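You operate a simulated robot arm through the tools that you are given. There is no shell and no other tool. Be economical: measure what you need, move in short steps, check, and stop when the job is done.

Carry out the task below with a simulated two-armed robot. There is one attempt and no reset: what you move stays moved.

TASK
Do the air check: drain the bowl into the drip cup, then set 7 bar.
Fine: slide the cup under the spout, don't lift it, and leave it there; shut the drain tap again; spill nothing. Where these are worked on the way, their far stop is far enough and under half their travel is too little: drain tap.
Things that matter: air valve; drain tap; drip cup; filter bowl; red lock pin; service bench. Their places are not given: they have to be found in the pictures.

The check looks at the end state, three seconds after you hand in, the way a careful person would. Anything else that was tipped, shoved, dropped, spilled or broken makes it a failure.

THE ROBOT
Two 7-joint arms with fingered hands on one trunk that stands fixed in place. Base frame: the origin is at the foot of the trunk, x ahead of it, y to its left, z up; the work surface is at about z = 850. Lengths are in mm, angles in degrees, forces in N, time in s.
The left shoulder is at [70, 154, 1247], the right one opposite. With the tool pointing down near the work surface each hand reaches from about 100 to 860 mm from the base axis, measured 20 degrees to its own side. Payload 3.9 kg a hand.
The TCP of each hand is the grasp point between the finger pads, 30 mm short of the fingertips. In the tool frame z runs along the fingers and y along their closing line. Largest opening 104 mm; the body of the gripper starts 35 mm behind the TCP. The gripper is a hand of 4 fingers: y runs from the thumb to the fingers, the wrist lies at [-17, -104, -178] in the tool frame.
Orientation is that of the tool frame in the base frame, as a unit quaternion [x, y, z, w]. With the fingers straight down and the wrist toward the robot, the tool's x, y and z point along [0, 1, 0], [1, 0, 0] and [0, 0, -1] of the base frame.

THE INTERFACE
- The arms move only by the tool nudge_tool. It takes "left_targets", "right_targets" or both (then of equal length, played together; a hand with none holds still); each is a list of rows, each a list of 2 entries, a list of its own where there are three numbers: the turn, a rotation vector about the tool's x, y, z in units of 5 degrees (1.0 is 5 degrees), then the shift along the tool's x, y, z in units of 20 mm (1.0 is 20 mm). In form: [[[ax, ay, az], [dx, dy, dz]], ...]. A call has 1 to 20 rows; each row shifts and turns the commanded pose from where the row before left it, along the tool's axes as they then stand. A call with a number of a shift or a turn outside -1 to 1 is refused whole. A row lasts 0.2 s, in which the tool goes at most 50 mm and 8.6 degrees; a call with a longer step from one row to the next is refused whole. A pose out of reach is approached as far as the arm can. The call stops where the force on the tool passes 40 N (or 10 N more than at its start, if that is more) or the arm is blocked; 0.2 s more then pass. In this call time passes only in rows, and 0.2 s behind the last. It gives the time, the measured TCP pose, the force on the tool (base axes), the opening and the grip force at its end, in the units of the frame above (readings bear some noise), with the torque about the TCP (base axes, N m) and any sound that the robot's microphone picked up.
- Cameras (640 x 400 px; columns grow to the right, rows downward): "scene" is now at [141.6, 17, 1492]; the picture's right is [0.20, -0.98, 0.00], its down [-0.42, -0.09, -0.90] and it looks along [0.88, 0.18, -0.43] (base axes); focal length 223 px, centre (320, 200). "left" rides on the left gripper at [-66, -90, -126] in its tool frame; the picture's right is [-0.78, -0.30, 0.56], its down [0.57, -0.70, 0.42] and it looks along [0.27, 0.65, 0.71] (tool axes); focal length 275 px, centre (320, 200). "right" rides on the right gripper at [66, -90, -126] in its tool frame; the picture's right is [-0.78, 0.30, -0.56], its down [-0.57, -0.70, 0.42] and it looks along [-0.27, 0.65, 0.71] (tool axes); focal length 275 px, centre (320, 200).
- camera(camera): a new picture of that camera. It takes no simulated time.
- slide_trunk(by): slides the trunk up (or, below 0, down) by that many mm; the arms and the scene camera ride with it, the base frame stays. It gives what a move gives, with no picture.
- finger_targets(index, middle, ring, thumb_bend, thumb_turn, hand): sets how far each is bent, from 0 (flat) to 100 (curled in); at 30 the hand is open as for a grip, at 70 the pads meet at the TCP. One left out holds its place. A second passes; each finger stops where it meets its share of the squeeze, and holds until it gets a number again. It is the only way to open and close the hand. It gives what a move gives, with no picture; readings hold the bend of each and the force on the fingers (four entries, about 0 where the hand has none), thumb and palm. thumb_turn goes from beside the hand (0) to across from the fingers (100), as for a grip.
- head_to(pan, tilt): turns the head with the scene camera to pan (to the left, within 86 degrees either way) and tilt (down, from -29 to 69), counted from straight ahead of the robot. It gives what a move gives.
- measure_at(camera, pixels): for up to 12 pixels [column, row] of the newest picture of that camera ("zoom" is the newest enlarged one), the place [x, y, z] in the base frame of the surface seen there, good to about 3 mm. It takes no simulated time.
- close_up(camera, box): a new picture of the part [left, top, right, bottom] of that camera's present view, enlarged. It takes no simulated time.
- job_done(): hands the job in; it is judged then, once.

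Work in short steps. Measure before you move; look again where a grasp or a placing could have gone wrong, and mend it. You have 80 turns and 48 pictures in all, those below and enlarged ones among them. Open the grippers and draw the arms clear of the work before you hand the job in, unless the task says otherwise; then end with one line.

The tools are called after ">>>" by a JSON object that holds its "op" and its "data". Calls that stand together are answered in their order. nudge_tool: Moves the arms, as the interface text tells. Its arguments: {"type":"object","properties":{"left_targets":{"type":"array","items":{"type":"array"}},"right_targets":{"type":"array","items":{"type":"array"}}},"required":[]} The other tools are called the same way: slide_trunk (by) slides the trunk up or down; finger_targets (index, middle, ring, thumb_bend, thumb_turn, hand) moves the fingers one by one; head_to (pan, tilt) turns the head that bears the scene camera; camera (camera) takes a picture; measure_at (camera, pixels) gives the place of the surface under pixels of a picture; close_up (camera, box) takes an enlarged picture of a part of a camera's view; job_done () hands the job in.

At the start:

```text
time_s: 0.0
left_eef_pos: [492.1, 222.5, 1375.1]
left_tcp_rot: [0.707, 0.707, 0.0, 0.0]
left_force: [-0.7, 1.4, 0.0]
left_wrist_torque: [0.0, 0.02, 0.0]
left_opening: 103.6
left_grasp_force: 0.1
left_shape: jaw
left_bend: [30.0, 30.0, 30.0, 30.0, 97.0]
left_finger forces: [0.0, 0.0, 0.0, 0.1, 0.0, 0.1]
right_eef_pos: [587.6, -191.0, 1304.7]
right_tcp_rot: [0.706, 0.708, 0.0, 0.0]
right_force: [-0.3, 0.1, -0.1]
right_wrist_torque: [0.0, 0.01, -0.02]
right_opening: 103.6
right_grasp_force: 0.0
right_shape: jaw
right_bend: [30.0, 30.0, 30.0, 30.0, 97.0]
right_finger forces: [0.0, 0.0, 0.1, 0.1, 0.0, 0.0]
trunk travel left (down, up): [-700.0, 240.0]
head pan, tilt: [11.7, 25.4]
```

scene: 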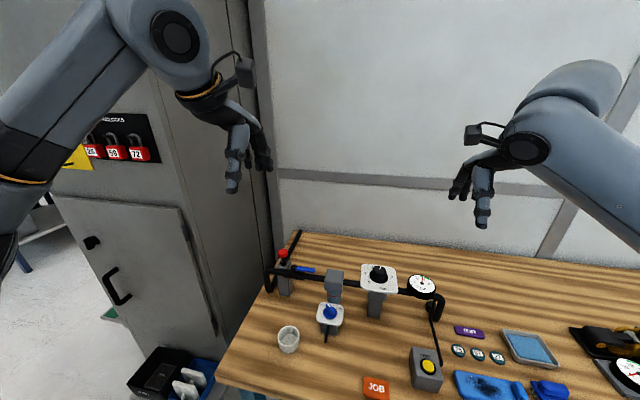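
right: 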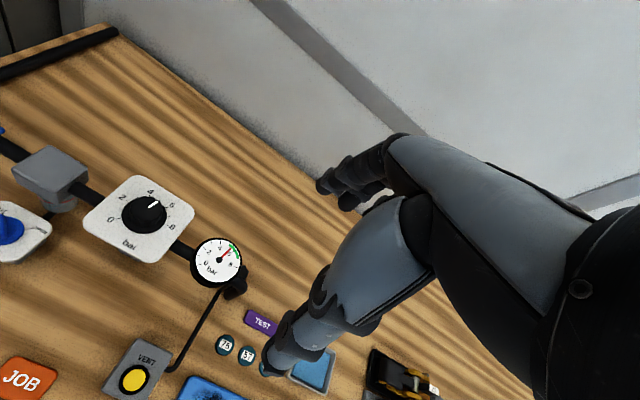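
left: 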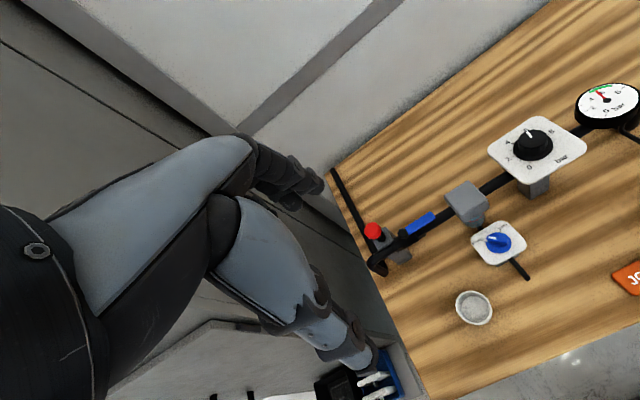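

I see the cup at about (288,339), the blue drain tap at (330,313), the regulator knob at (378,274), and a red lock pin at (283,254). I take enlarged views before moving.

>>> {"op": "close_up", "data": {"camera": "scene", "box": [250, 225, 450, 400]}}

>>> {"op": "close_up", "data": {"camera": "left", "box": [320, 60, 640, 340]}}

>>> {"op": "close_up", "data": {"camera": "right", "box": [0, 120, 260, 400]}}

```text
2.29 times, centred on (350, 312) of scene
```

zoom: 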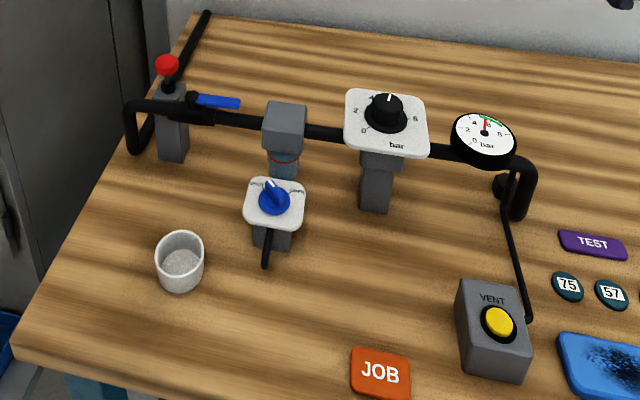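

```text
1.43 times, centred on (480, 200) of left
```

zoom: 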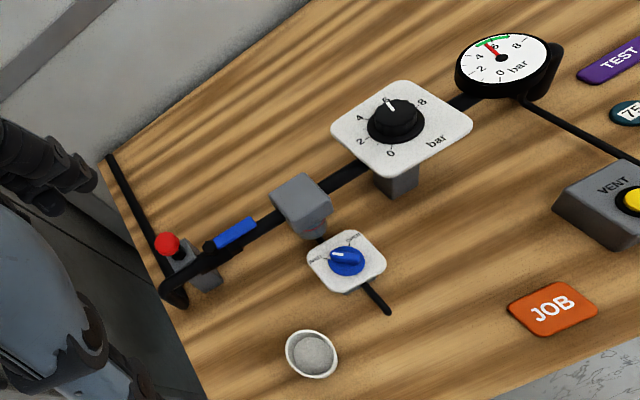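

```text
1.43 times, centred on (130, 260) of right
```

zoom: 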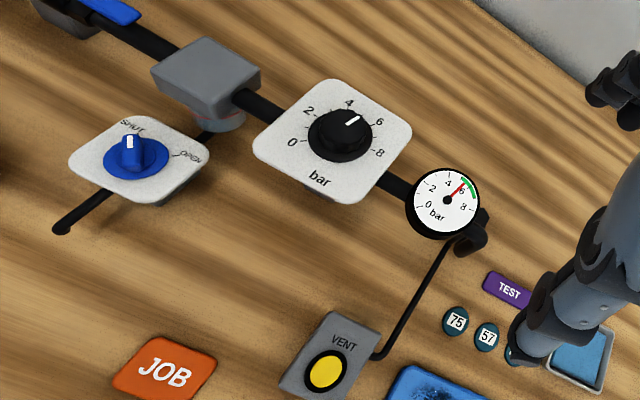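

I need finer looks at the valve with its pin, the tap and the spout, then measurements.

>>> {"op": "close_up", "data": {"camera": "scene", "box": [260, 240, 350, 296]}}

>>> {"op": "measure_at", "data": {"camera": "zoom", "pixels": [[165, 95], [165, 160], [200, 200], [330, 212], [260, 205], [170, 320], [530, 260], [530, 380], [100, 320]]}}

>>> {"op": "close_up", "data": {"camera": "scene", "box": [265, 295, 361, 355]}}

>>> {"op": "measure_at", "data": {"camera": "zoom", "pixels": [[430, 105], [455, 150], [375, 150], [495, 155], [430, 190], [400, 300], [405, 280], [85, 245], [225, 245], [155, 215], [155, 360], [155, 310]]}}

>>> {"op": "measure_at", "data": {"camera": "scene", "pixels": [[379, 268], [379, 281], [362, 268], [396, 290], [362, 289], [396, 268], [376, 315], [334, 275], [334, 290], [300, 360], [422, 284], [425, 350]]}}

```text
7.11 times, centred on (305, 268) of scene
```

zoom: 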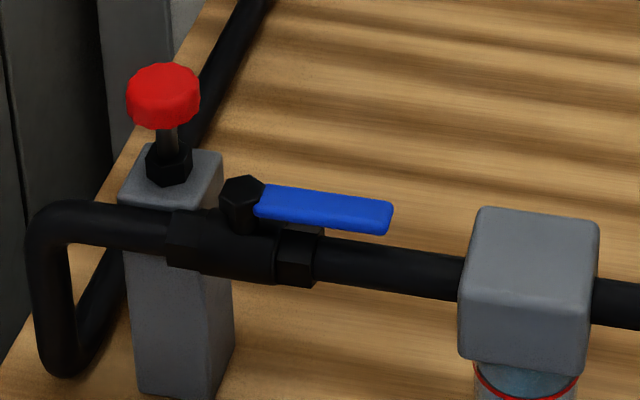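

```text
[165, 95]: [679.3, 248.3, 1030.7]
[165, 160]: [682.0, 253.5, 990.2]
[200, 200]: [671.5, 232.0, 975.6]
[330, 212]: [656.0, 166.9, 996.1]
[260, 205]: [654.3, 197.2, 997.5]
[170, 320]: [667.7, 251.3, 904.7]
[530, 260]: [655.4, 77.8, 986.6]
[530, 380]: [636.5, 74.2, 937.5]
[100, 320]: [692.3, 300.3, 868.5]
```

```text
6.67 times, centred on (313, 325) of scene
```

zoom: 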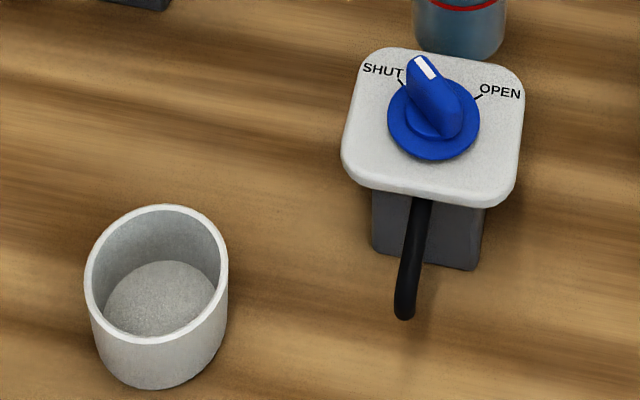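

```text
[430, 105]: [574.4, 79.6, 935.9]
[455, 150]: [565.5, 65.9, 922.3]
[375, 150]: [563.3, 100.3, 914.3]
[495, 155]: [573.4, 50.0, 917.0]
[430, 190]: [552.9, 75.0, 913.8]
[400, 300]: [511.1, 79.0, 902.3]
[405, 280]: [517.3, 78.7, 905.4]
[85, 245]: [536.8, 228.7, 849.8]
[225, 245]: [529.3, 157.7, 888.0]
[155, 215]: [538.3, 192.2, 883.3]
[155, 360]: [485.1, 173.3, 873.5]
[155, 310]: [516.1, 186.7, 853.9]
```

```text
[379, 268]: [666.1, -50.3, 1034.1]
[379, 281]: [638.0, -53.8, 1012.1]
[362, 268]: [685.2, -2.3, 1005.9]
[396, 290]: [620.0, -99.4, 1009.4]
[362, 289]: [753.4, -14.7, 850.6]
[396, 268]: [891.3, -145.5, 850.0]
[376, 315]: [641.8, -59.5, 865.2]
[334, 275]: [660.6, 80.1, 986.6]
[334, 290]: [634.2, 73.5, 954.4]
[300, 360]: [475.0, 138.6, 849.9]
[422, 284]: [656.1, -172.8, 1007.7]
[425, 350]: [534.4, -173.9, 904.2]
```

The tap ridge sits at SHUT, the cup is around (511,190) and the spout tip around (508,79). I check the cabinet's place at left for clearance and refine the cup rim and spout.

>>> {"op": "measure_at", "data": {"camera": "scene", "pixels": [[185, 205], [212, 330], [80, 210], [230, 200], [165, 250], [225, 375], [250, 320]]}}

>>> {"op": "measure_at", "data": {"camera": "zoom", "pixels": [[90, 282], [222, 278], [170, 208], [140, 340], [100, 330], [215, 330], [155, 385], [403, 312], [412, 230], [430, 235], [380, 220], [470, 262]]}}

>>> {"op": "finger_targets", "data": {"hand": "left", "index": 50, "middle": 62, "ring": 50, "thumb_turn": 0}}

```text
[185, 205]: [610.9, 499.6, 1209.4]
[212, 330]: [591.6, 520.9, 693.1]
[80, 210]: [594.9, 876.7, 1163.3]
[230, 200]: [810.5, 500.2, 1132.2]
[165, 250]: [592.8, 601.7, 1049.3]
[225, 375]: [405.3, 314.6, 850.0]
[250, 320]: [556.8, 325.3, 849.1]
```

```text
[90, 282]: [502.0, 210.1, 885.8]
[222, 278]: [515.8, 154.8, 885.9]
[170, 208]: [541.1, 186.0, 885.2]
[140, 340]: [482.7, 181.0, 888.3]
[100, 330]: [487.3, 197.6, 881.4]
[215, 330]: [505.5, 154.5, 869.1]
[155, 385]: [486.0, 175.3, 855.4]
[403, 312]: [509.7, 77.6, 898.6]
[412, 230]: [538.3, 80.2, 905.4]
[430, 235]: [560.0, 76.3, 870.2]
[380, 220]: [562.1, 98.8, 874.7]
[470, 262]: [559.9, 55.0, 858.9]
```

```text
time_s: 1.0
left_eef_pos: [493.0, 222.0, 1375.4]
left_tcp_rot: [0.707, 0.707, 0.0, 0.0]
left_force: [-0.2, 0.8, -0.8]
left_wrist_torque: [-0.01, -0.01, 0.01]
left_opening: 130.8
left_grasp_force: 0.0
left_shape: fingers
left_bend: [50.0, 62.0, 50.0, 30.0, 0.0]
left_finger forces: [0.0, 0.0, 0.1, 0.1, 0.0, 0.1]
right_eef_pos: [588.3, -191.4, 1305.1]
right_tcp_rot: [0.706, 0.708, 0.0, 0.001]
right_force: [0.5, -0.2, -0.1]
right_wrist_torque: [0.02, 0.0, 0.03]
right_opening: 103.8
right_grasp_force: 0.0
right_shape: jaw
right_bend: [30.0, 30.0, 30.0, 30.0, 97.0]
right_finger forces: [0.1, 0.1, 0.0, 0.0, 0.0, 0.0]
trunk travel left (down, up): [-700.0, 240.0]
head pan, tilt: [11.7, 25.4]
```

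The cup centre is about (512,183), rim z 886 and diameter 60. The spout tip is at about (508,78) with its underside near 895, so the push is 105 mm along -y. I yaw the left hand 90° so its wrist points to +y, while descending.

>>> {"op": "nudge_tool", "data": {"left_targets": [[[0, 0, 1], [0, 0, 0.8]], [[0, 0, 1], [0, 0, 0.8]], [[0, 0, 1], [0, 0, 0.8]], [[0, 0, 1], [0, 0, 0.8]], [[0, 0, 1], [0, 0, 0.8]], [[0, 0, 1], [0, 0, 0.8]], [[0, 0, 1], [0, 0, 0.8]], [[0, 0, 1], [0, 0, 0.8]], [[0, 0, 1], [0, 0, 0.8]], [[0, 0, 1], [0, 0, 0.8]], [[0, 0, 1], [0, 0, 0.8]], [[0, 0, 1], [0, 0, 0.8]], [[0, 0, 1], [0, -0.5, 0.8]], [[0, 0, 1], [0, -0.5, 0.8]], [[0, 0, 1], [0, -0.5, 0.8]], [[0, 0, 1], [0, -0.5, 0.8]], [[0, 0, 1], [0, -0.5, 0.8]], [[0, 0, 1], [0, -0.5, 0.8]]]}}

```text
time_s: 4.8
left_eef_pos: [357.8, 121.3, 1231.8]
left_tcp_rot: [0.955, 0.296, -0.012, 0.0]
left_force: [-0.5, -0.4, -0.1]
left_wrist_torque: [-0.03, 0.02, 0.0]
left_opening: 131.3
left_grasp_force: 0.0
left_shape: fingers
left_bend: [50.0, 62.0, 50.0, 30.0, 0.0]
left_finger forces: [0.0, 0.1, 0.1, 0.0, 0.0, 0.0]
left hand out of reach, approached as far as the arm can: row 6, 7, 8, 9, 10, 11, 12, 13, 14, 15, 16, 17, 18
right_eef_pos: [589.0, -194.0, 1304.1]
right_tcp_rot: [0.707, 0.707, 0.0, -0.001]
right_force: [-0.5, 0.1, 0.0]
right_wrist_torque: [0.02, 0.01, 0.01]
right_opening: 103.7
right_grasp_force: 0.0
right_shape: jaw
right_bend: [30.0, 30.0, 30.0, 30.0, 97.0]
right_finger forces: [0.0, 0.0, 0.0, 0.0, 0.0, 0.0]
trunk travel left (down, up): [-700.0, 240.0]
head pan, tilt: [11.7, 25.4]
```

Yaw 90° was not reachable up there. I look at where the hand is by a small move, unwinding some yaw and moving forward and down, to try again lower.

>>> {"op": "nudge_tool", "data": {"left_targets": [[[0, 0, -0.5], [0, 0, 1]], [[0, 0, -0.5], [0, 0, 1]], [[0, 0, 0], [0, 0, 1]], [[0, 0, 0], [0, 0, 1]]]}}

```text
time_s: 5.8
left_eef_pos: [358.2, 118.8, 1164.2]
left_tcp_rot: [0.942, 0.334, -0.01, 0.005]
left_force: [0.3, -0.1, 0.2]
left_wrist_torque: [0.05, -0.03, 0.02]
left_opening: 131.0
left_grasp_force: 0.0
left_shape: fingers
left_bend: [50.0, 62.0, 50.0, 30.0, 0.0]
left_finger forces: [0.0, 0.1, 0.1, 0.1, 0.0, 0.0]
left hand out of reach, approached as far as the arm can: row 3, 4
right_eef_pos: [587.2, -189.7, 1304.8]
right_tcp_rot: [0.707, 0.708, -0.001, 0.0]
right_force: [-0.5, -0.8, 0.5]
right_wrist_torque: [0.02, -0.02, 0.03]
right_opening: 103.6
right_grasp_force: 0.1
right_shape: jaw
right_bend: [30.0, 30.0, 30.0, 30.0, 97.0]
right_finger forces: [0.0, 0.0, 0.1, 0.0, 0.1, 0.0]
trunk travel left (down, up): [-700.0, 240.0]
head pan, tilt: [11.7, 25.4]
```

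The hand holds about 51° of yaw and is too near the trunk. I move it out to about (480,250,1000) keeping the orientation.

>>> {"op": "nudge_tool", "data": {"left_targets": [[[0, 0, 0], [0.89, -0.13, 0.7]], [[0, 0, 0], [0.89, -0.13, 0.7]], [[0, 0, 0], [0.89, -0.13, 0.7]], [[0, 0, 0], [0.89, -0.13, 0.7]], [[0, 0, 0], [0.89, -0.13, 0.7]], [[0, 0, 0], [0.89, -0.13, 0.7]], [[0, 0, 0], [0.89, -0.13, 0.7]], [[0, 0, 0], [0.89, -0.13, 0.7]], [[0, 0, 0], [0.89, -0.13, 0.7]], [[0, 0, 0], [0.89, -0.13, 0.7]]]}}

```text
time_s: 8.0
left_eef_pos: [368.9, 111.6, 1163.2]
left_tcp_rot: [0.944, 0.33, -0.007, 0.005]
left_force: [-0.3, 0.5, 0.2]
left_wrist_torque: [0.0, 0.02, 0.0]
left_opening: 131.3
left_grasp_force: 0.1
left_shape: fingers
left_bend: [50.0, 62.0, 50.0, 30.0, 0.0]
left_finger forces: [0.0, 0.0, 0.0, 0.0, 0.0, 0.0]
left hand out of reach, approached as far as the arm can: row 1, 2, 3, 4, 5, 6, 7, 8, 9, 10
right_eef_pos: [588.1, -191.5, 1305.5]
right_tcp_rot: [0.707, 0.707, -0.001, 0.001]
right_force: [-0.5, 0.8, 0.3]
right_wrist_torque: [-0.01, 0.01, -0.01]
right_opening: 103.7
right_grasp_force: 0.0
right_shape: jaw
right_bend: [30.0, 30.0, 30.0, 30.0, 97.0]
right_finger forces: [0.0, 0.0, 0.1, 0.1, 0.0, 0.0]
trunk travel left (down, up): [-700.0, 240.0]
head pan, tilt: [11.7, 25.4]
```

That yaw is against a joint limit. I undo it; instead I will push the cup with index finger and thumb as a two-point cradle from the +y side, wrist toward the robot.

>>> {"op": "nudge_tool", "data": {"left_targets": [[[0, 0, -1], [0, 0, 0]], [[0, 0, -1], [0, 0, 0]], [[0, 0, -1], [0.5, 0, 0]], [[0, 0, -1], [0.5, 0, 0]], [[0, 0, -1], [0.5, 0.5, 0]], [[0, 0, -1], [0.8, 0.5, 0]], [[0, 0, -1], [1, 0.5, 0]], [[0, 0, -1], [1, 0.5, 0]], [[0, 0, -1], [1, 0.5, 0]], [[0, 0, -1], [1, 0.5, 0]], [[0, 0, 0], [1, 0.5, 0]], [[0, 0, 0], [1, 0.5, 0]]]}}

>>> {"op": "finger_targets", "data": {"hand": "left", "index": 55, "middle": 55, "ring": 55, "thumb_bend": 50, "thumb_turn": 80}}

>>> {"op": "camera", "data": {"camera": "left"}}

```text
time_s: 10.6
left_eef_pos: [490.2, 247.4, 1161.1]
left_tcp_rot: [0.718, 0.696, -0.009, 0.002]
left_force: [0.2, 0.9, 0.8]
left_wrist_torque: [0.0, -0.01, -0.01]
left_opening: 130.9
left_grasp_force: 0.0
left_shape: fingers
left_bend: [50.0, 62.0, 50.0, 30.0, 0.0]
left_finger forces: [0.0, 0.0, 0.1, 0.0, 0.1, 0.1]
right_eef_pos: [587.5, -189.7, 1304.3]
right_tcp_rot: [0.706, 0.708, -0.001, 0.0]
right_force: [1.3, -0.1, -0.2]
right_wrist_torque: [0.03, -0.03, -0.05]
right_opening: 103.5
right_grasp_force: 0.0
right_shape: jaw
right_bend: [30.0, 30.0, 30.0, 30.0, 97.0]
right_finger forces: [0.0, 0.1, 0.0, 0.0, 0.0, 0.0]
trunk travel left (down, up): [-700.0, 240.0]
head pan, tilt: [11.7, 25.4]
```

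```text
time_s: 11.6
left_eef_pos: [488.8, 248.2, 1160.0]
left_tcp_rot: [0.717, 0.697, -0.009, 0.001]
left_force: [-0.1, 0.1, 0.5]
left_wrist_torque: [0.01, 0.0, 0.0]
left_opening: 52.0
left_grasp_force: 0.1
left_shape: fingers
left_bend: [55.0, 55.0, 55.0, 50.0, 80.0]
left_finger forces: [0.1, 0.0, 0.0, 0.1, 0.0, 0.0]
right_eef_pos: [587.0, -191.0, 1304.7]
right_tcp_rot: [0.707, 0.707, -0.001, 0.001]
right_force: [-0.6, 1.0, -0.5]
right_wrist_torque: [-0.02, 0.02, 0.0]
right_opening: 103.8
right_grasp_force: 0.0
right_shape: jaw
right_bend: [30.0, 30.0, 30.0, 30.0, 97.0]
right_finger forces: [0.1, 0.1, 0.1, 0.0, 0.0, 0.1]
trunk travel left (down, up): [-700.0, 240.0]
head pan, tilt: [11.7, 25.4]
```

```text
39 pictures are left
```

left: 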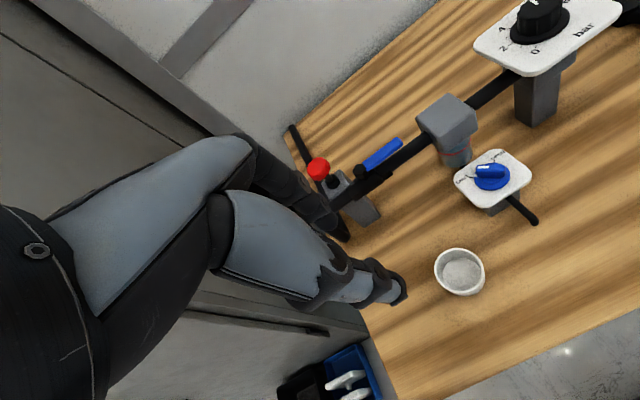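

The thumb and index are at (370,280) in the left picture, clear of everything. I descend to z≈960 at y≈275 and lean the fingertips 20° toward -y.

>>> {"op": "nudge_tool", "data": {"left_targets": [[[0, 0, 0], [0.15, 0.13, 1]], [[0, 0, 0], [0.15, 0.13, 1]], [[0, 0, 0], [0.15, 0.13, 1]], [[0, 0, 0], [0.15, 0.13, 1]], [[0, 0, 0], [0.15, 0.13, 1]], [[0, 0, 0], [0.15, 0.13, 1]], [[0, 0, 0], [0.15, 0.13, 1]], [[0, 0, 0], [0.15, 0.13, 1]], [[0, 0, 0], [0.15, 0.13, 1]], [[0, 0, 0], [0.15, 0.13, 1]], [[0, -1, 0], [0, 0, 0]], [[0, -1, 0], [0, 0, 0]], [[0, -1, 0], [0, 0, 0]], [[0, -1, 0], [0, 0, 0]]]}}

>>> {"op": "close_up", "data": {"camera": "scene", "box": [160, 200, 400, 350]}}

>>> {"op": "measure_at", "data": {"camera": "zoom", "pixels": [[340, 370], [300, 300]]}}

```text
time_s: 14.6
left_eef_pos: [514.7, 274.1, 959.3]
left_tcp_rot: [0.704, 0.687, -0.133, 0.123]
left_force: [-0.1, 0.2, -0.1]
left_wrist_torque: [-0.04, -0.01, -0.03]
left_opening: 52.0
left_grasp_force: 0.1
left_shape: fingers
left_bend: [55.0, 55.0, 55.0, 50.0, 80.0]
left_finger forces: [0.0, 0.0, 0.0, 0.0, 0.1, 0.0]
right_eef_pos: [586.2, -189.5, 1305.2]
right_tcp_rot: [0.707, 0.707, -0.001, 0.001]
right_force: [0.1, -0.1, 0.2]
right_wrist_torque: [0.0, -0.01, -0.03]
right_opening: 103.7
right_grasp_force: 0.1
right_shape: jaw
right_bend: [30.0, 30.0, 30.0, 30.0, 97.0]
right_finger forces: [0.1, 0.0, 0.0, 0.0, 0.0, 0.1]
trunk travel left (down, up): [-700.0, 240.0]
head pan, tilt: [11.7, 25.4]
```

```text
2.67 times, centred on (280, 275) of scene
```

zoom: 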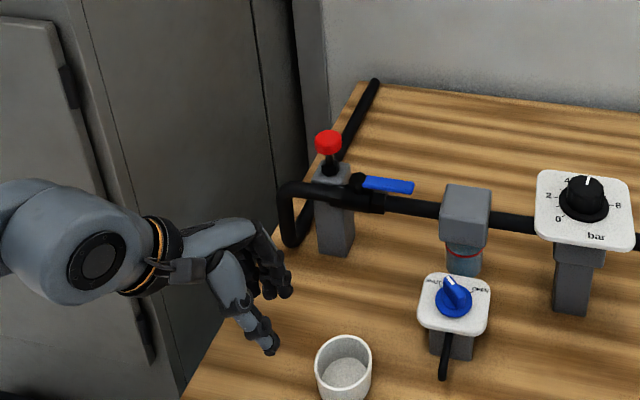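

```text
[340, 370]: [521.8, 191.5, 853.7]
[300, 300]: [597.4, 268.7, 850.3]
```

The lean is right; thumb tip at (272,348), fingers behind. I lower straight down 65 mm.

>>> {"op": "nudge_tool", "data": {"left_targets": [[[0, 0, 0], [0.28, 0, 0.77]], [[0, 0, 0], [0.28, 0, 0.77]], [[0, 0, 0], [0.28, 0, 0.77]], [[0, 0, 0], [0.28, 0, 0.77]]]}}

>>> {"op": "close_up", "data": {"camera": "scene", "box": [230, 290, 370, 378]}}

```text
time_s: 15.6
left_eef_pos: [513.4, 275.2, 893.0]
left_tcp_rot: [0.704, 0.686, -0.135, 0.122]
left_force: [0.9, -0.1, 0.4]
left_wrist_torque: [-0.01, 0.0, -0.02]
left_opening: 52.2
left_grasp_force: 0.1
left_shape: fingers
left_bend: [55.0, 55.0, 55.0, 50.0, 80.0]
left_finger forces: [0.1, 0.0, 0.0, 0.0, 0.0, 0.0]
right_eef_pos: [588.5, -189.7, 1305.8]
right_tcp_rot: [0.706, 0.708, -0.001, 0.002]
right_force: [-0.1, 0.0, -0.1]
right_wrist_torque: [0.01, 0.01, 0.02]
right_opening: 103.7
right_grasp_force: 0.1
right_shape: jaw
right_bend: [30.0, 30.0, 30.0, 30.0, 97.0]
right_finger forces: [0.0, 0.0, 0.0, 0.0, 0.1, 0.0]
trunk travel left (down, up): [-700.0, 240.0]
head pan, tilt: [11.7, 25.4]
```

```text
4.55 times, centred on (300, 334) of scene
```

zoom: 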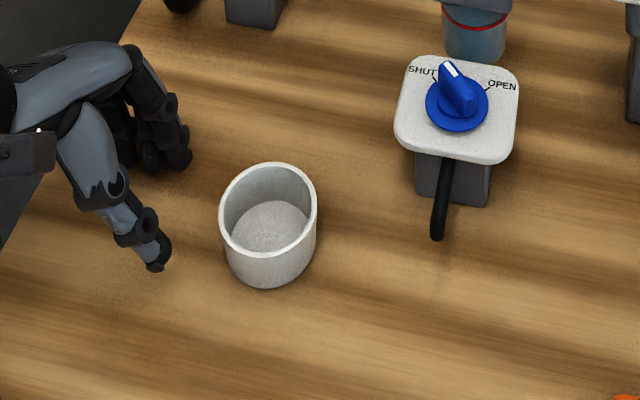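

>>> {"op": "measure_at", "data": {"camera": "zoom", "pixels": [[160, 255], [185, 155], [150, 160], [155, 215], [268, 165], [270, 250], [222, 215], [316, 205]]}}

```text
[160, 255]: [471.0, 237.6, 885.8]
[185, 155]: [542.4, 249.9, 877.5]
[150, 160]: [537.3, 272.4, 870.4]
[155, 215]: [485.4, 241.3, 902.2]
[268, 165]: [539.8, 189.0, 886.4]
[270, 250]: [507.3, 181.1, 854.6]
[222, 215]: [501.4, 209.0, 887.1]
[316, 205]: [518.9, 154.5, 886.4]
```

The thumb tip is at x≈471 and the index at x≈542, too wide for a 60 mm cup. I narrow the gap and look again.

>>> {"op": "finger_targets", "data": {"hand": "left", "index": 62, "middle": 62, "ring": 62, "thumb_bend": 62}}

>>> {"op": "nudge_tool", "data": {"left_targets": [[[0, 0, 0], [0.1, 0, 0.28]], [[0, 0, 0], [-0.7, 0, 0.25]]]}}

>>> {"op": "close_up", "data": {"camera": "scene", "box": [230, 290, 370, 378]}}

>>> {"op": "measure_at", "data": {"camera": "zoom", "pixels": [[180, 245], [195, 165], [200, 175], [175, 225]]}}

```text
time_s: 16.6
left_eef_pos: [513.3, 274.4, 893.2]
left_tcp_rot: [0.704, 0.686, -0.134, 0.123]
left_force: [0.6, -0.5, -0.3]
left_wrist_torque: [0.0, 0.01, 0.02]
left_opening: 28.8
left_grasp_force: 0.1
left_shape: fingers
left_bend: [62.0, 62.0, 62.0, 62.0, 81.0]
left_finger forces: [0.1, 0.1, 0.0, 0.0, 0.0, 0.0]
right_eef_pos: [587.5, -191.6, 1304.7]
right_tcp_rot: [0.707, 0.708, 0.0, 0.001]
right_force: [1.2, -0.1, 0.7]
right_wrist_torque: [0.0, 0.01, 0.0]
right_opening: 103.8
right_grasp_force: 0.0
right_shape: jaw
right_bend: [30.0, 30.0, 30.0, 30.0, 97.0]
right_finger forces: [0.1, 0.1, 0.0, 0.1, 0.0, 0.0]
trunk travel left (down, up): [-700.0, 240.0]
head pan, tilt: [11.7, 25.4]
```

```text
time_s: 17.2
left_eef_pos: [514.0, 257.4, 888.8]
left_tcp_rot: [0.705, 0.686, -0.132, 0.124]
left_force: [0.5, 3.4, 9.9]
left_wrist_torque: [0.43, -0.1, 0.01]
left_opening: 28.7
left_grasp_force: 4.8
left_shape: fingers
left_bend: [62.0, 62.0, 63.0, 62.0, 81.0]
left_finger forces: [0.1, 0.0, 9.5, 0.0, 0.0, 0.0]
right_eef_pos: [586.8, -191.5, 1305.9]
right_tcp_rot: [0.707, 0.707, 0.0, 0.0]
right_force: [-0.4, -0.6, -0.2]
right_wrist_torque: [-0.01, -0.02, -0.01]
right_opening: 103.5
right_grasp_force: 0.1
right_shape: jaw
right_bend: [30.0, 30.0, 30.0, 30.0, 97.0]
right_finger forces: [0.0, 0.1, 0.1, 0.0, 0.1, 0.1]
trunk travel left (down, up): [-700.0, 240.0]
head pan, tilt: [11.7, 25.4]
```

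```text
4.55 times, centred on (300, 334) of scene
```

zoom: 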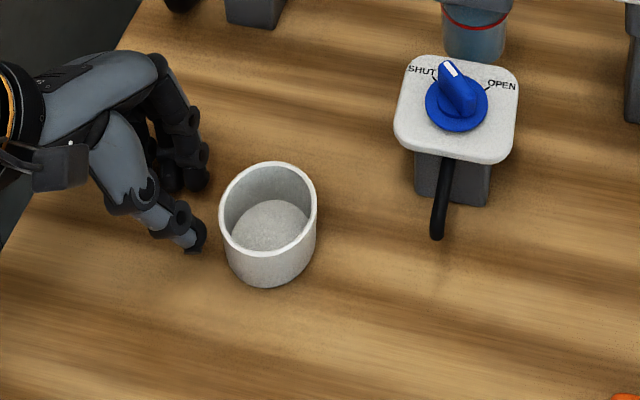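

```text
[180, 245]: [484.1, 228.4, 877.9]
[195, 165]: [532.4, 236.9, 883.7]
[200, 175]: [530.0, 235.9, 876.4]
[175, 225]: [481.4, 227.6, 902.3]
```

The ring finger touches the bench, so I curl it (and the middle) away and rise 2 mm, then begin pushing in small steps along -y.

>>> {"op": "finger_targets", "data": {"hand": "left", "ring": 95, "middle": 75}}

>>> {"op": "nudge_tool", "data": {"left_targets": [[[0, 0, 0], [-0.28, 0, 0.05]], [[0, 0, 0], [-0.28, 0, 0.1]], [[0, 0, 0], [-0.28, 0, 0.1]], [[0, 0, 0], [-0.28, 0, 0.1]], [[0, 0, 0], [-0.28, 0, 0.1]], [[0, 0, 0], [-0.28, 0, 0.1]]]}}

>>> {"op": "close_up", "data": {"camera": "scene", "box": [230, 290, 370, 378]}}

```text
time_s: 18.2
left_eef_pos: [513.1, 258.2, 887.2]
left_tcp_rot: [0.705, 0.686, -0.134, 0.123]
left_force: [1.4, 0.0, -0.1]
left_wrist_torque: [-0.01, 0.02, 0.0]
left_opening: 28.8
left_grasp_force: 0.1
left_shape: fingers
left_bend: [62.0, 75.0, 95.0, 62.0, 81.0]
left_finger forces: [0.1, 0.0, 0.0, 0.0, 0.1, 0.1]
right_eef_pos: [586.6, -191.9, 1306.0]
right_tcp_rot: [0.707, 0.707, 0.0, 0.001]
right_force: [0.5, 1.0, -0.7]
right_wrist_torque: [0.04, -0.02, 0.0]
right_opening: 103.8
right_grasp_force: 0.0
right_shape: jaw
right_bend: [30.0, 30.0, 30.0, 30.0, 97.0]
right_finger forces: [0.0, 0.0, 0.1, 0.0, 0.0, 0.1]
trunk travel left (down, up): [-700.0, 240.0]
head pan, tilt: [11.7, 25.4]
```

```text
time_s: 19.6
left_eef_pos: [512.7, 223.2, 889.3]
left_tcp_rot: [0.705, 0.686, -0.132, 0.123]
left_force: [-0.2, 0.4, -0.1]
left_wrist_torque: [-0.01, -0.02, -0.02]
left_opening: 29.0
left_grasp_force: 0.1
left_shape: fingers
left_bend: [62.0, 75.0, 95.0, 62.0, 81.0]
left_finger forces: [0.0, 0.1, 0.0, 0.1, 0.1, 0.0]
right_eef_pos: [586.6, -190.4, 1304.7]
right_tcp_rot: [0.707, 0.707, 0.0, 0.0]
right_force: [0.1, 0.6, -0.1]
right_wrist_torque: [0.0, -0.02, 0.01]
right_opening: 103.5
right_grasp_force: 0.2
right_shape: jaw
right_bend: [30.0, 30.0, 30.0, 30.0, 97.0]
right_finger forces: [0.1, 0.0, 0.0, 0.0, 0.0, 0.1]
trunk travel left (down, up): [-700.0, 240.0]
head pan, tilt: [11.7, 25.4]
```

```text
4.55 times, centred on (300, 334) of scene
```

zoom: 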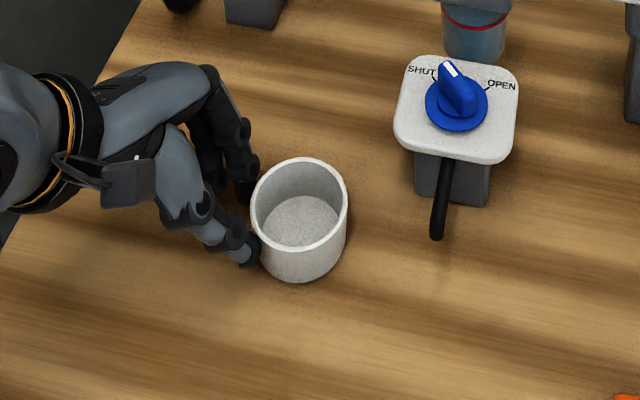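

The cup moves nicely in the cradle. I measure its rim.

>>> {"op": "measure_at", "data": {"camera": "zoom", "pixels": [[300, 161], [298, 247], [254, 215], [346, 200], [436, 237], [448, 165]]}}

```text
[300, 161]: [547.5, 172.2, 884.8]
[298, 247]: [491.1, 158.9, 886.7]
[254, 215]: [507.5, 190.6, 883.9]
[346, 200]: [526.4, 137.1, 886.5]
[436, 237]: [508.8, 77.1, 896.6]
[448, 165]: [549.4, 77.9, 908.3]
```

The cup centre is now about (518,164). I push about 45 mm more, easing the hand 10 mm toward -x.

>>> {"op": "nudge_tool", "data": {"left_targets": [[[0, 0, 0], [-0.3, -0.08, 0.11]], [[0, 0, 0], [-0.3, -0.08, 0.11]], [[0, 0, 0], [-0.3, -0.08, 0.11]], [[0, 0, 0], [-0.3, -0.08, 0.11]], [[0, 0, 0], [-0.3, -0.08, 0.11]], [[0, 0, 0], [-0.3, -0.08, 0.11]], [[0, 0, 0], [-0.3, -0.08, 0.11]]]}}

>>> {"op": "close_up", "data": {"camera": "scene", "box": [260, 290, 400, 378]}}

```text
time_s: 21.2
left_eef_pos: [500.8, 178.5, 891.7]
left_tcp_rot: [0.704, 0.687, -0.134, 0.122]
left_force: [-0.4, 0.8, 0.3]
left_wrist_torque: [0.0, -0.01, 0.01]
left_opening: 28.6
left_grasp_force: 0.5
left_shape: fingers
left_bend: [62.0, 75.0, 95.0, 62.0, 81.0]
left_finger forces: [0.2, 0.0, 0.1, 0.0, 0.0, 0.1]
right_eef_pos: [587.8, -192.3, 1305.3]
right_tcp_rot: [0.707, 0.707, 0.0, 0.0]
right_force: [-0.7, 0.2, 0.4]
right_wrist_torque: [0.0, 0.01, 0.0]
right_opening: 103.7
right_grasp_force: 0.0
right_shape: jaw
right_bend: [30.0, 30.0, 30.0, 30.0, 97.0]
right_finger forces: [0.0, 0.0, 0.0, 0.0, 0.1, 0.1]
trunk travel left (down, up): [-700.0, 240.0]
head pan, tilt: [11.7, 25.4]
```

```text
4.55 times, centred on (330, 334) of scene
```

zoom: 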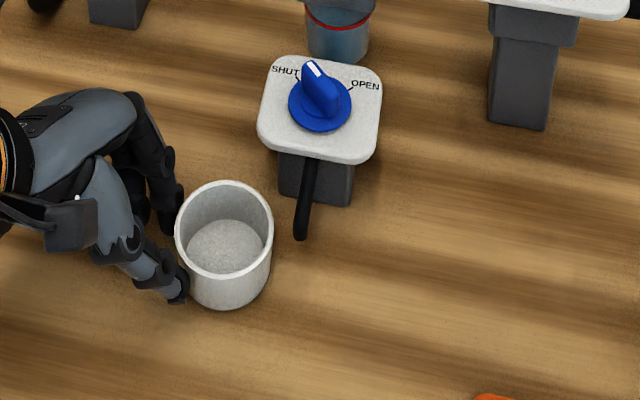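

>>> {"op": "measure_at", "data": {"camera": "zoom", "pixels": [[225, 183], [222, 274], [178, 235], [271, 225], [301, 237]]}}

```text
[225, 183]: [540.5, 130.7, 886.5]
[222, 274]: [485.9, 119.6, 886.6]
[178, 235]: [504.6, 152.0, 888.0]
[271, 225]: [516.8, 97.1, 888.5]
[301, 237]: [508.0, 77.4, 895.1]
```

Cup centre is about (512,125). I push 36 mm more and check the clearance under the spout.

>>> {"op": "nudge_tool", "data": {"left_targets": [[[0, 0, 0], [-0.28, -0.04, 0.12]], [[0, 0, 0], [-0.28, -0.04, 0.12]], [[0, 0, 0], [-0.28, -0.04, 0.12]], [[0, 0, 0], [-0.28, -0.04, 0.12]], [[0, 0, 0], [-0.28, -0.04, 0.12]], [[0, 0, 0], [-0.28, -0.04, 0.12]]]}}

>>> {"op": "close_up", "data": {"camera": "scene", "box": [260, 290, 400, 378]}}

```text
time_s: 22.6
left_eef_pos: [492.9, 142.4, 889.0]
left_tcp_rot: [0.705, 0.686, -0.133, 0.122]
left_force: [0.2, 0.7, 0.9]
left_wrist_torque: [0.0, 0.0, 0.05]
left_opening: 28.5
left_grasp_force: 0.1
left_shape: fingers
left_bend: [62.0, 75.0, 95.0, 62.0, 81.0]
left_finger forces: [0.1, 0.0, 0.0, 0.0, 0.0, 0.1]
right_eef_pos: [587.6, -192.4, 1305.7]
right_tcp_rot: [0.706, 0.708, 0.001, 0.0]
right_force: [-0.7, -0.5, 0.1]
right_wrist_torque: [0.02, 0.0, 0.01]
right_opening: 103.7
right_grasp_force: 0.1
right_shape: jaw
right_bend: [30.0, 30.0, 30.0, 30.0, 97.0]
right_finger forces: [0.0, 0.0, 0.1, 0.1, 0.1, 0.1]
trunk travel left (down, up): [-700.0, 240.0]
head pan, tilt: [11.7, 25.4]
```

```text
4.55 times, centred on (330, 334) of scene
```

zoom: 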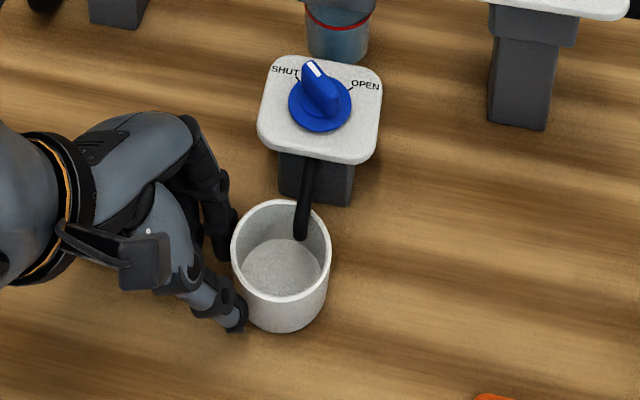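

The spout tip now lies inside the rim but off-centre. I measure the rim for the last few mm.

>>> {"op": "measure_at", "data": {"camera": "zoom", "pixels": [[270, 204], [278, 297], [235, 255], [328, 245], [300, 240]]}}

```text
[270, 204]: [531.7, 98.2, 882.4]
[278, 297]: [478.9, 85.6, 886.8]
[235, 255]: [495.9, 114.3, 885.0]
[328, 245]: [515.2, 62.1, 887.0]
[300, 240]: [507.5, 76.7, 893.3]
```

Centre is about (505,89). I push 11 mm more with 3 mm toward +x, then back off the hand toward +y.

>>> {"op": "nudge_tool", "data": {"left_targets": [[[0, 0, 0], [-0.26, 0.1, 0.09]], [[0, 0, 0], [-0.26, 0.08, 0.09]]]}}

>>> {"op": "nudge_tool", "data": {"left_targets": [[[0, 0, 0], [0.45, 0, -0.2]], [[0, 0, 0], [0.8, 0, -0.4]], [[0, 0, 0], [0.9, 0, -0.5]], [[0, 0, 0], [0.9, 0, -0.6]], [[0, 0, 0], [0.9, 0, -0.8]], [[0, 0, 0], [0.5, 0, -1]], [[0, 0, 0], [0.5, 0, -1]], [[0, 0, 0], [0.5, 0, -1]]]}}

>>> {"op": "close_up", "data": {"camera": "scene", "box": [260, 290, 400, 378]}}

>>> {"op": "measure_at", "data": {"camera": "zoom", "pixels": [[290, 208], [292, 298], [247, 255], [339, 245], [300, 240]]}}

```text
time_s: 23.2
left_eef_pos: [497.0, 131.9, 888.8]
left_tcp_rot: [0.705, 0.686, -0.132, 0.122]
left_force: [-0.3, -0.9, -0.3]
left_wrist_torque: [-0.01, -0.01, 0.01]
left_opening: 28.4
left_grasp_force: 0.1
left_shape: fingers
left_bend: [62.0, 75.0, 95.0, 62.0, 81.0]
left_finger forces: [0.1, 0.0, 0.1, 0.1, 0.0, 0.1]
right_eef_pos: [588.1, -191.0, 1304.7]
right_tcp_rot: [0.707, 0.708, 0.0, 0.0]
right_force: [0.7, 0.3, 0.4]
right_wrist_torque: [-0.03, 0.0, -0.01]
right_opening: 103.9
right_grasp_force: 0.0
right_shape: jaw
right_bend: [30.0, 30.0, 30.0, 30.0, 97.0]
right_finger forces: [0.0, 0.0, 0.0, 0.0, 0.0, 0.0]
trunk travel left (down, up): [-700.0, 240.0]
head pan, tilt: [11.7, 25.4]
```

```text
time_s: 25.0
left_eef_pos: [502.8, 272.6, 953.9]
left_tcp_rot: [0.705, 0.686, -0.133, 0.123]
left_force: [0.9, -0.1, -0.5]
left_wrist_torque: [0.01, -0.03, -0.01]
left_opening: 28.7
left_grasp_force: 0.0
left_shape: fingers
left_bend: [62.0, 75.0, 95.0, 62.0, 81.0]
left_finger forces: [0.1, 0.0, 0.0, 0.0, 0.0, 0.0]
right_eef_pos: [586.1, -191.1, 1305.0]
right_tcp_rot: [0.707, 0.708, -0.001, 0.0]
right_force: [0.0, 0.8, -0.3]
right_wrist_torque: [0.0, 0.0, 0.0]
right_opening: 103.6
right_grasp_force: 0.1
right_shape: jaw
right_bend: [30.0, 30.0, 30.0, 30.0, 97.0]
right_finger forces: [0.1, 0.1, 0.0, 0.0, 0.0, 0.1]
trunk travel left (down, up): [-700.0, 240.0]
head pan, tilt: [11.7, 25.4]
```

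```text
4.55 times, centred on (330, 334) of scene
```

zoom: 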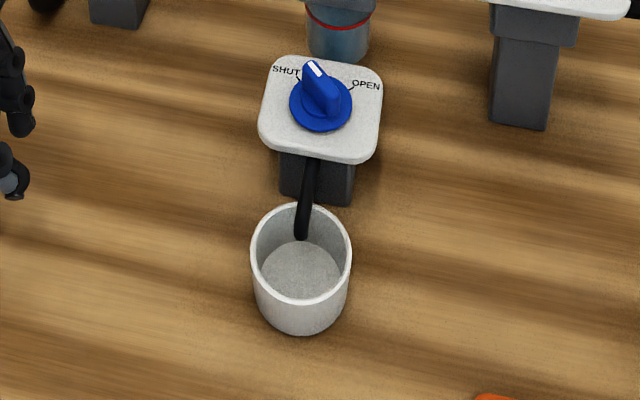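

```text
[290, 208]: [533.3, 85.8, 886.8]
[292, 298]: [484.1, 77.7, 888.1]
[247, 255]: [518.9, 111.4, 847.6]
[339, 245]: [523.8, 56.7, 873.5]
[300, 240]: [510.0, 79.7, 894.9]
```

The cup is centred under the spout. Next the tap: I take a tight view to get the ridge's direction, and check the tick marks.

>>> {"op": "close_up", "data": {"camera": "scene", "box": [312, 298, 348, 328]}}

>>> {"op": "measure_at", "data": {"camera": "zoom", "pixels": [[255, 80], [290, 150], [370, 240], [375, 300], [180, 160], [470, 130], [130, 90], [500, 100], [310, 320], [460, 210], [180, 235], [30, 250]]}}

```text
13.33 times, centred on (330, 313) of scene
```

zoom: 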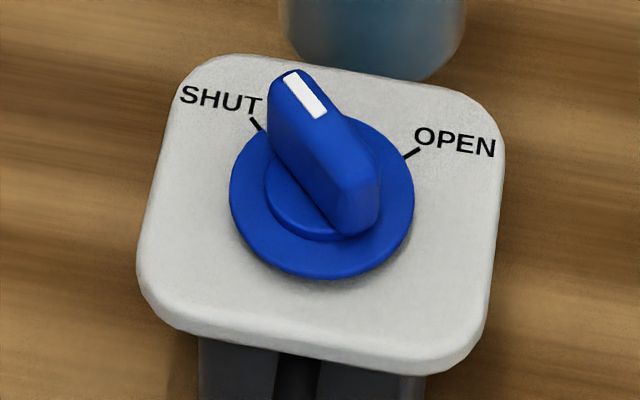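

```text
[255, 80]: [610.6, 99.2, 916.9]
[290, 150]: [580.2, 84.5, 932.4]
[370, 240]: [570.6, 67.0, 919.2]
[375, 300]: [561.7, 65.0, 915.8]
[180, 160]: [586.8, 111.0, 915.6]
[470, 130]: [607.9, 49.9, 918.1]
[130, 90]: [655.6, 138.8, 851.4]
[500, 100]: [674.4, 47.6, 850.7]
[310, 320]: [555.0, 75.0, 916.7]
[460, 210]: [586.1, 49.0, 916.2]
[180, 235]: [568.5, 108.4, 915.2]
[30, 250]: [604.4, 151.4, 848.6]
```

I measure along the ridge's top and the disc edges.

>>> {"op": "measure_at", "data": {"camera": "zoom", "pixels": [[292, 82], [305, 100], [322, 125], [340, 155], [355, 185], [335, 210], [240, 200], [405, 200], [320, 265], [258, 125], [412, 155], [355, 230]]}}

```text
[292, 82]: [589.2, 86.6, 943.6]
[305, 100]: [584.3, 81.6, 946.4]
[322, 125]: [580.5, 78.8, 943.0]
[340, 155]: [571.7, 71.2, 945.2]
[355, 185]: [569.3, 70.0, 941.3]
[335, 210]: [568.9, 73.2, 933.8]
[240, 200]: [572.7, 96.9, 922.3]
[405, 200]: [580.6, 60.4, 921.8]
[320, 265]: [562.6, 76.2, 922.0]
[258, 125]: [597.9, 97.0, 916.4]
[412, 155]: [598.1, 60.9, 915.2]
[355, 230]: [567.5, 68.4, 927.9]
```

The ridge points at SHUT (45° from +x toward +y), centred at (579,78), its top at z≈945; OPEN is at about -43°, i.e. a clockwise quarter turn. I un-lean the left hand, rise, and move above the tap, with fingers set for a pinch.

>>> {"op": "nudge_tool", "data": {"left_targets": [[[0, 1, 0], [0, 0, -1]], [[0, 1, 0], [0, 0, -1]], [[0, 1, 0], [0, 0, -1]], [[0, 1, 0], [0, 0, -1]], [[0, 0, 0], [-0.5, 0.3, -1]], [[0, 0, 0], [-0.9, 0.35, -0.5]], [[0, 0, 0], [-0.9, 0.35, 0]], [[0, 0, 0], [-0.9, 0.35, 0]], [[0, 0, 0], [-0.9, 0.35, 0]], [[0, 0, 0], [-0.9, 0.35, 0]], [[0, 0, 0], [-0.9, 0.35, 0]], [[0, 0, 0], [-0.9, 0.35, 0]], [[0, 0, 0], [-0.9, 0.35, 0]], [[0, 0, 0], [-0.9, 0.35, 0]], [[0, 0, 0], [-0.9, 0.35, 0]]]}}

>>> {"op": "finger_targets", "data": {"hand": "left", "index": 55, "middle": 55, "ring": 55, "thumb_bend": 55, "thumb_turn": 97}}

>>> {"op": "nudge_tool", "data": {"left_targets": [[[0, 0, 1], [0, 0, 0]], [[0, 0, 1], [0, 0, 0]], [[0, 0, 1], [0, 0, 0]], [[0, 0, 1], [0, 0, 0]], [[0, 0, 1], [0, 0, 0]], [[0, 0, 1], [0, 0, 0]], [[0, 0, 1], [0, 0, 0]], [[0, 0, 1], [0, 0, 0]], [[0, 0, 1], [0, 0, 0]]]}}

```text
time_s: 28.2
left_eef_pos: [573.1, 98.4, 1063.4]
left_tcp_rot: [0.717, 0.697, -0.008, 0.001]
left_force: [0.1, -1.3, 0.6]
left_wrist_torque: [0.02, 0.0, 0.02]
left_opening: 28.5
left_grasp_force: 0.0
left_shape: fingers
left_bend: [62.0, 75.0, 95.0, 62.0, 81.0]
left_finger forces: [0.0, 0.0, 0.0, 0.1, 0.0, 0.0]
right_eef_pos: [587.7, -191.6, 1303.8]
right_tcp_rot: [0.708, 0.707, 0.0, 0.001]
right_force: [-0.2, 0.1, -0.2]
right_wrist_torque: [0.03, -0.01, -0.01]
right_opening: 103.6
right_grasp_force: 0.0
right_shape: jaw
right_bend: [30.0, 30.0, 30.0, 30.0, 97.0]
right_finger forces: [0.0, 0.0, 0.1, 0.0, 0.0, 0.0]
trunk travel left (down, up): [-700.0, 240.0]
head pan, tilt: [11.7, 25.4]
```

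```text
time_s: 29.2
left_eef_pos: [571.1, 99.2, 1064.0]
left_tcp_rot: [0.717, 0.697, -0.009, 0.001]
left_force: [0.2, -0.3, 0.8]
left_wrist_torque: [-0.01, -0.01, 0.01]
left_opening: 40.1
left_grasp_force: 0.0
left_shape: fingers
left_bend: [55.0, 55.0, 55.0, 55.0, 98.0]
left_finger forces: [0.0, 0.0, 0.0, 0.0, 0.0, 0.0]
right_eef_pos: [589.0, -191.0, 1304.8]
right_tcp_rot: [0.707, 0.707, 0.0, 0.001]
right_force: [0.2, 0.7, 0.1]
right_wrist_torque: [-0.03, 0.02, 0.03]
right_opening: 103.8
right_grasp_force: 0.0
right_shape: jaw
right_bend: [30.0, 30.0, 30.0, 30.0, 97.0]
right_finger forces: [0.0, 0.0, 0.0, 0.1, 0.0, 0.0]
trunk travel left (down, up): [-700.0, 240.0]
head pan, tilt: [11.7, 25.4]
```

```text
time_s: 31.2
left_eef_pos: [573.9, 98.5, 1063.4]
left_tcp_rot: [0.893, 0.449, -0.007, 0.004]
left_force: [0.5, 0.3, -0.2]
left_wrist_torque: [0.02, 0.02, -0.03]
left_opening: 40.3
left_grasp_force: 0.0
left_shape: fingers
left_bend: [55.0, 55.0, 55.0, 55.0, 98.0]
left_finger forces: [0.1, 0.0, 0.0, 0.0, 0.0, 0.0]
left hand out of reach, approached as far as the arm can: row 8, 9
right_eef_pos: [586.0, -191.7, 1304.2]
right_tcp_rot: [0.706, 0.708, 0.0, 0.001]
right_force: [0.2, -0.8, -1.0]
right_wrist_torque: [-0.03, -0.02, 0.01]
right_opening: 103.9
right_grasp_force: 0.1
right_shape: jaw
right_bend: [30.0, 30.0, 30.0, 30.0, 97.0]
right_finger forces: [0.0, 0.0, 0.1, 0.0, 0.0, 0.0]
trunk travel left (down, up): [-700.0, 240.0]
head pan, tilt: [11.7, 25.4]
```

Left yaw stops at about -37°, so the right hand may suit the turn better (-45° toward -135°). I park the left hand back and bring the right above the tap.

>>> {"op": "nudge_tool", "data": {"left_targets": [[[0, 0, -1], [0.4, -0.4, 0]], [[0, 0, -1], [0.8, -0.4, 0]], [[0, 0, -1], [0.8, -0.4, 0]], [[0, 0, -1], [0.9, -0.4, 0]], [[0, 0, -1], [0.9, -0.4, 0]], [[0, 0, -1], [0.9, -0.4, 0]], [[0, 0, -1], [1, -0.4, 0]], [[0, 0, 0], [1, -0.4, 0]], [[0, 0, 0], [1, -0.4, 0]], [[0, 0, 0], [1, -0.4, 0]], [[0, 0, 0], [1, -0.4, 0]], [[0, 0, 0], [1, -0.4, 0]], [[0, 0, 0], [1, -0.4, 0]], [[0, 0, 0], [1, -0.4, 0]]]}}

>>> {"op": "finger_targets", "data": {"hand": "right", "index": 55, "middle": 55, "ring": 55, "thumb_bend": 55}}

>>> {"op": "nudge_tool", "data": {"right_targets": [[[0, 0, 0], [1, 0, 0.8]], [[0, 0, 0], [1, 0, 0.8]], [[0, 0, 0], [1, 0, 0.8]], [[0, 0, 0], [1, 0, 0.8]], [[0, 0, 0], [1, 0, 0.8]], [[0, 0, 1], [1, 0, 0.8]], [[0, 0, 1], [0.95, 0.26, 0.8]], [[0, 0, 1], [0.95, 0.26, 0.8]], [[0, 0, 1], [0.9, 0.4, 0.8]], [[0, 0, 1], [0.9, 0.4, 0.8]], [[0, 0, 1], [0.85, 0.5, 0.8]], [[0, 0, 1], [0.8, 0.57, 0.8]], [[0, 0, 1], [0.4, 0.3, 0.8]], [[0, 0, 1], [0, 0, 0]]]}}

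```text
time_s: 34.2
left_eef_pos: [509.2, 366.7, 1057.7]
left_tcp_rot: [0.717, 0.697, -0.009, 0.003]
left_force: [-0.7, 0.3, -0.2]
left_wrist_torque: [0.02, 0.02, 0.0]
left_opening: 40.1
left_grasp_force: 0.2
left_shape: fingers
left_bend: [55.0, 55.0, 55.0, 55.0, 98.0]
left_finger forces: [0.1, 0.0, 0.1, 0.0, 0.1, 0.0]
right_eef_pos: [586.1, -190.9, 1304.5]
right_tcp_rot: [0.706, 0.708, 0.0, 0.0]
right_force: [-0.1, 0.3, 0.4]
right_wrist_torque: [0.0, 0.0, -0.01]
right_opening: 104.0
right_grasp_force: 0.0
right_shape: jaw
right_bend: [30.0, 30.0, 30.0, 30.0, 97.0]
right_finger forces: [0.0, 0.0, 0.1, 0.0, 0.0, 0.0]
trunk travel left (down, up): [-700.0, 240.0]
head pan, tilt: [11.7, 25.4]
```

```text
time_s: 35.2
left_eef_pos: [510.3, 366.1, 1057.8]
left_tcp_rot: [0.717, 0.697, -0.01, 0.002]
left_force: [0.8, -0.1, -0.2]
left_wrist_torque: [-0.02, -0.04, 0.02]
left_opening: 40.2
left_grasp_force: 0.1
left_shape: fingers
left_bend: [55.0, 55.0, 55.0, 55.0, 98.0]
left_finger forces: [0.1, 0.0, 0.0, 0.1, 0.0, 0.1]
right_eef_pos: [587.9, -191.5, 1303.9]
right_tcp_rot: [0.707, 0.708, -0.001, 0.001]
right_force: [-0.3, -0.2, -0.2]
right_wrist_torque: [0.0, -0.04, -0.02]
right_opening: 41.4
right_grasp_force: 0.2
right_shape: fingers
right_bend: [55.0, 55.0, 55.0, 55.0, 97.0]
right_finger forces: [0.0, 0.1, 0.0, 0.1, 0.1, 0.1]
trunk travel left (down, up): [-700.0, 240.0]
head pan, tilt: [11.7, 25.4]
```

```text
time_s: 38.2
left_eef_pos: [510.6, 367.8, 1057.4]
left_tcp_rot: [0.717, 0.697, -0.008, 0.002]
left_force: [0.1, 1.3, 0.2]
left_wrist_torque: [-0.03, 0.01, -0.02]
left_opening: 40.0
left_grasp_force: 0.0
left_shape: fingers
left_bend: [55.0, 55.0, 55.0, 55.0, 98.0]
left_finger forces: [0.0, 0.0, 0.1, 0.1, 0.0, 0.0]
right_eef_pos: [671.3, 16.8, 1097.6]
right_tcp_rot: [0.924, 0.382, 0.0, 0.001]
right_force: [0.3, 0.2, 0.1]
right_wrist_torque: [0.02, -0.01, -0.02]
right_opening: 41.1
right_grasp_force: 0.1
right_shape: fingers
right_bend: [55.0, 55.0, 55.0, 55.0, 97.0]
right_finger forces: [0.0, 0.0, 0.1, 0.0, 0.0, 0.1]
trunk travel left (down, up): [-700.0, 240.0]
head pan, tilt: [11.7, 25.4]
```

The sideways sign was off, so the hand sits at (671,17); yaw -45° was reached fine. I shift to above the tap and test further clockwise yaw there.

>>> {"op": "nudge_tool", "data": {"right_targets": [[[0, 0, 0], [-0.18, -0.9, 0]], [[0, 0, 0], [-0.18, -0.9, 0]], [[0, 0, 0], [-0.18, -0.9, 0]], [[0, 0, 0], [-0.18, -0.9, 0]], [[0, 0, 0], [-0.18, -0.9, 0]], [[0, 0, 0], [-0.18, -0.9, 0]]]}}

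>>> {"op": "nudge_tool", "data": {"right_targets": [[[0, 0, 1], [0, 0, 0]], [[0, 0, 1], [0, 0, 0]], [[0, 0, 1], [0, 0, 0]], [[0, 0, 1], [0, 0, 0]], [[0, 0, 1], [0, 0, 0]], [[0, 0, 1], [0, 0, 0]], [[0, 0, 1], [0, 0, 0]], [[0, 0, 1], [0, 0, 0]], [[0, 0, 1], [0, 0, 0]], [[0, 0, 1], [0, 0, 0]], [[0, 0, 1], [0, 0, 0]], [[0, 0, 1], [0, 0, 0]], [[0, 0, 1], [0, 0, 0]], [[0, 0, 1], [0, 0, 0]], [[0, 0, 1], [0, 0, 0]], [[0, 0, 1], [0, 0, 0]], [[0, 0, 1], [0, 0, 0]], [[0, 0, 1], [0, 0, 0]]]}}

```text
time_s: 39.8
left_eef_pos: [509.7, 367.2, 1058.7]
left_tcp_rot: [0.717, 0.697, -0.009, 0.001]
left_force: [0.2, -1.1, 0.6]
left_wrist_torque: [-0.01, 0.0, -0.03]
left_opening: 40.1
left_grasp_force: 0.0
left_shape: fingers
left_bend: [55.0, 55.0, 55.0, 55.0, 98.0]
left_finger forces: [0.1, 0.0, 0.0, 0.0, 0.0, 0.1]
right_eef_pos: [618.3, 24.5, 1097.5]
right_tcp_rot: [0.939, 0.342, 0.008, 0.034]
right_force: [1.1, -0.2, 0.5]
right_wrist_torque: [-0.04, 0.01, -0.03]
right_opening: 41.2
right_grasp_force: 0.2
right_shape: fingers
right_bend: [55.0, 55.0, 55.0, 55.0, 97.0]
right_finger forces: [0.1, 0.0, 0.0, 0.0, 0.0, 0.0]
right hand out of reach, approached as far as the arm can: row 6
trunk travel left (down, up): [-700.0, 240.0]
head pan, tilt: [11.7, 25.4]
stopped in row 6 (right hand): the arm was blocked; the commanded pose is now the measured one
```

```text
time_s: 43.6
left_eef_pos: [510.9, 366.3, 1057.3]
left_tcp_rot: [0.716, 0.698, -0.009, 0.001]
left_force: [-0.2, 0.3, 0.1]
left_wrist_torque: [0.0, -0.02, -0.01]
left_opening: 40.4
left_grasp_force: 0.1
left_shape: fingers
left_bend: [55.0, 55.0, 55.0, 55.0, 98.0]
left_finger forces: [0.0, 0.1, 0.0, 0.0, 0.1, 0.0]
right_eef_pos: [617.4, 21.9, 1123.9]
right_tcp_rot: [0.969, -0.242, 0.049, -0.011]
right_force: [0.4, 0.0, -0.3]
right_wrist_torque: [-0.01, 0.02, 0.01]
right_opening: 40.7
right_grasp_force: 0.1
right_shape: fingers
right_bend: [55.0, 55.0, 55.0, 55.0, 97.0]
right_finger forces: [0.0, 0.0, 0.0, 0.0, 0.0, 0.0]
right hand out of reach, approached as far as the arm can: row 2, 3, 4, 5, 9, 10, 11, 12, 13, 14, 16, 17, 18
trunk travel left (down, up): [-700.0, 240.0]
head pan, tilt: [11.7, 25.4]
```

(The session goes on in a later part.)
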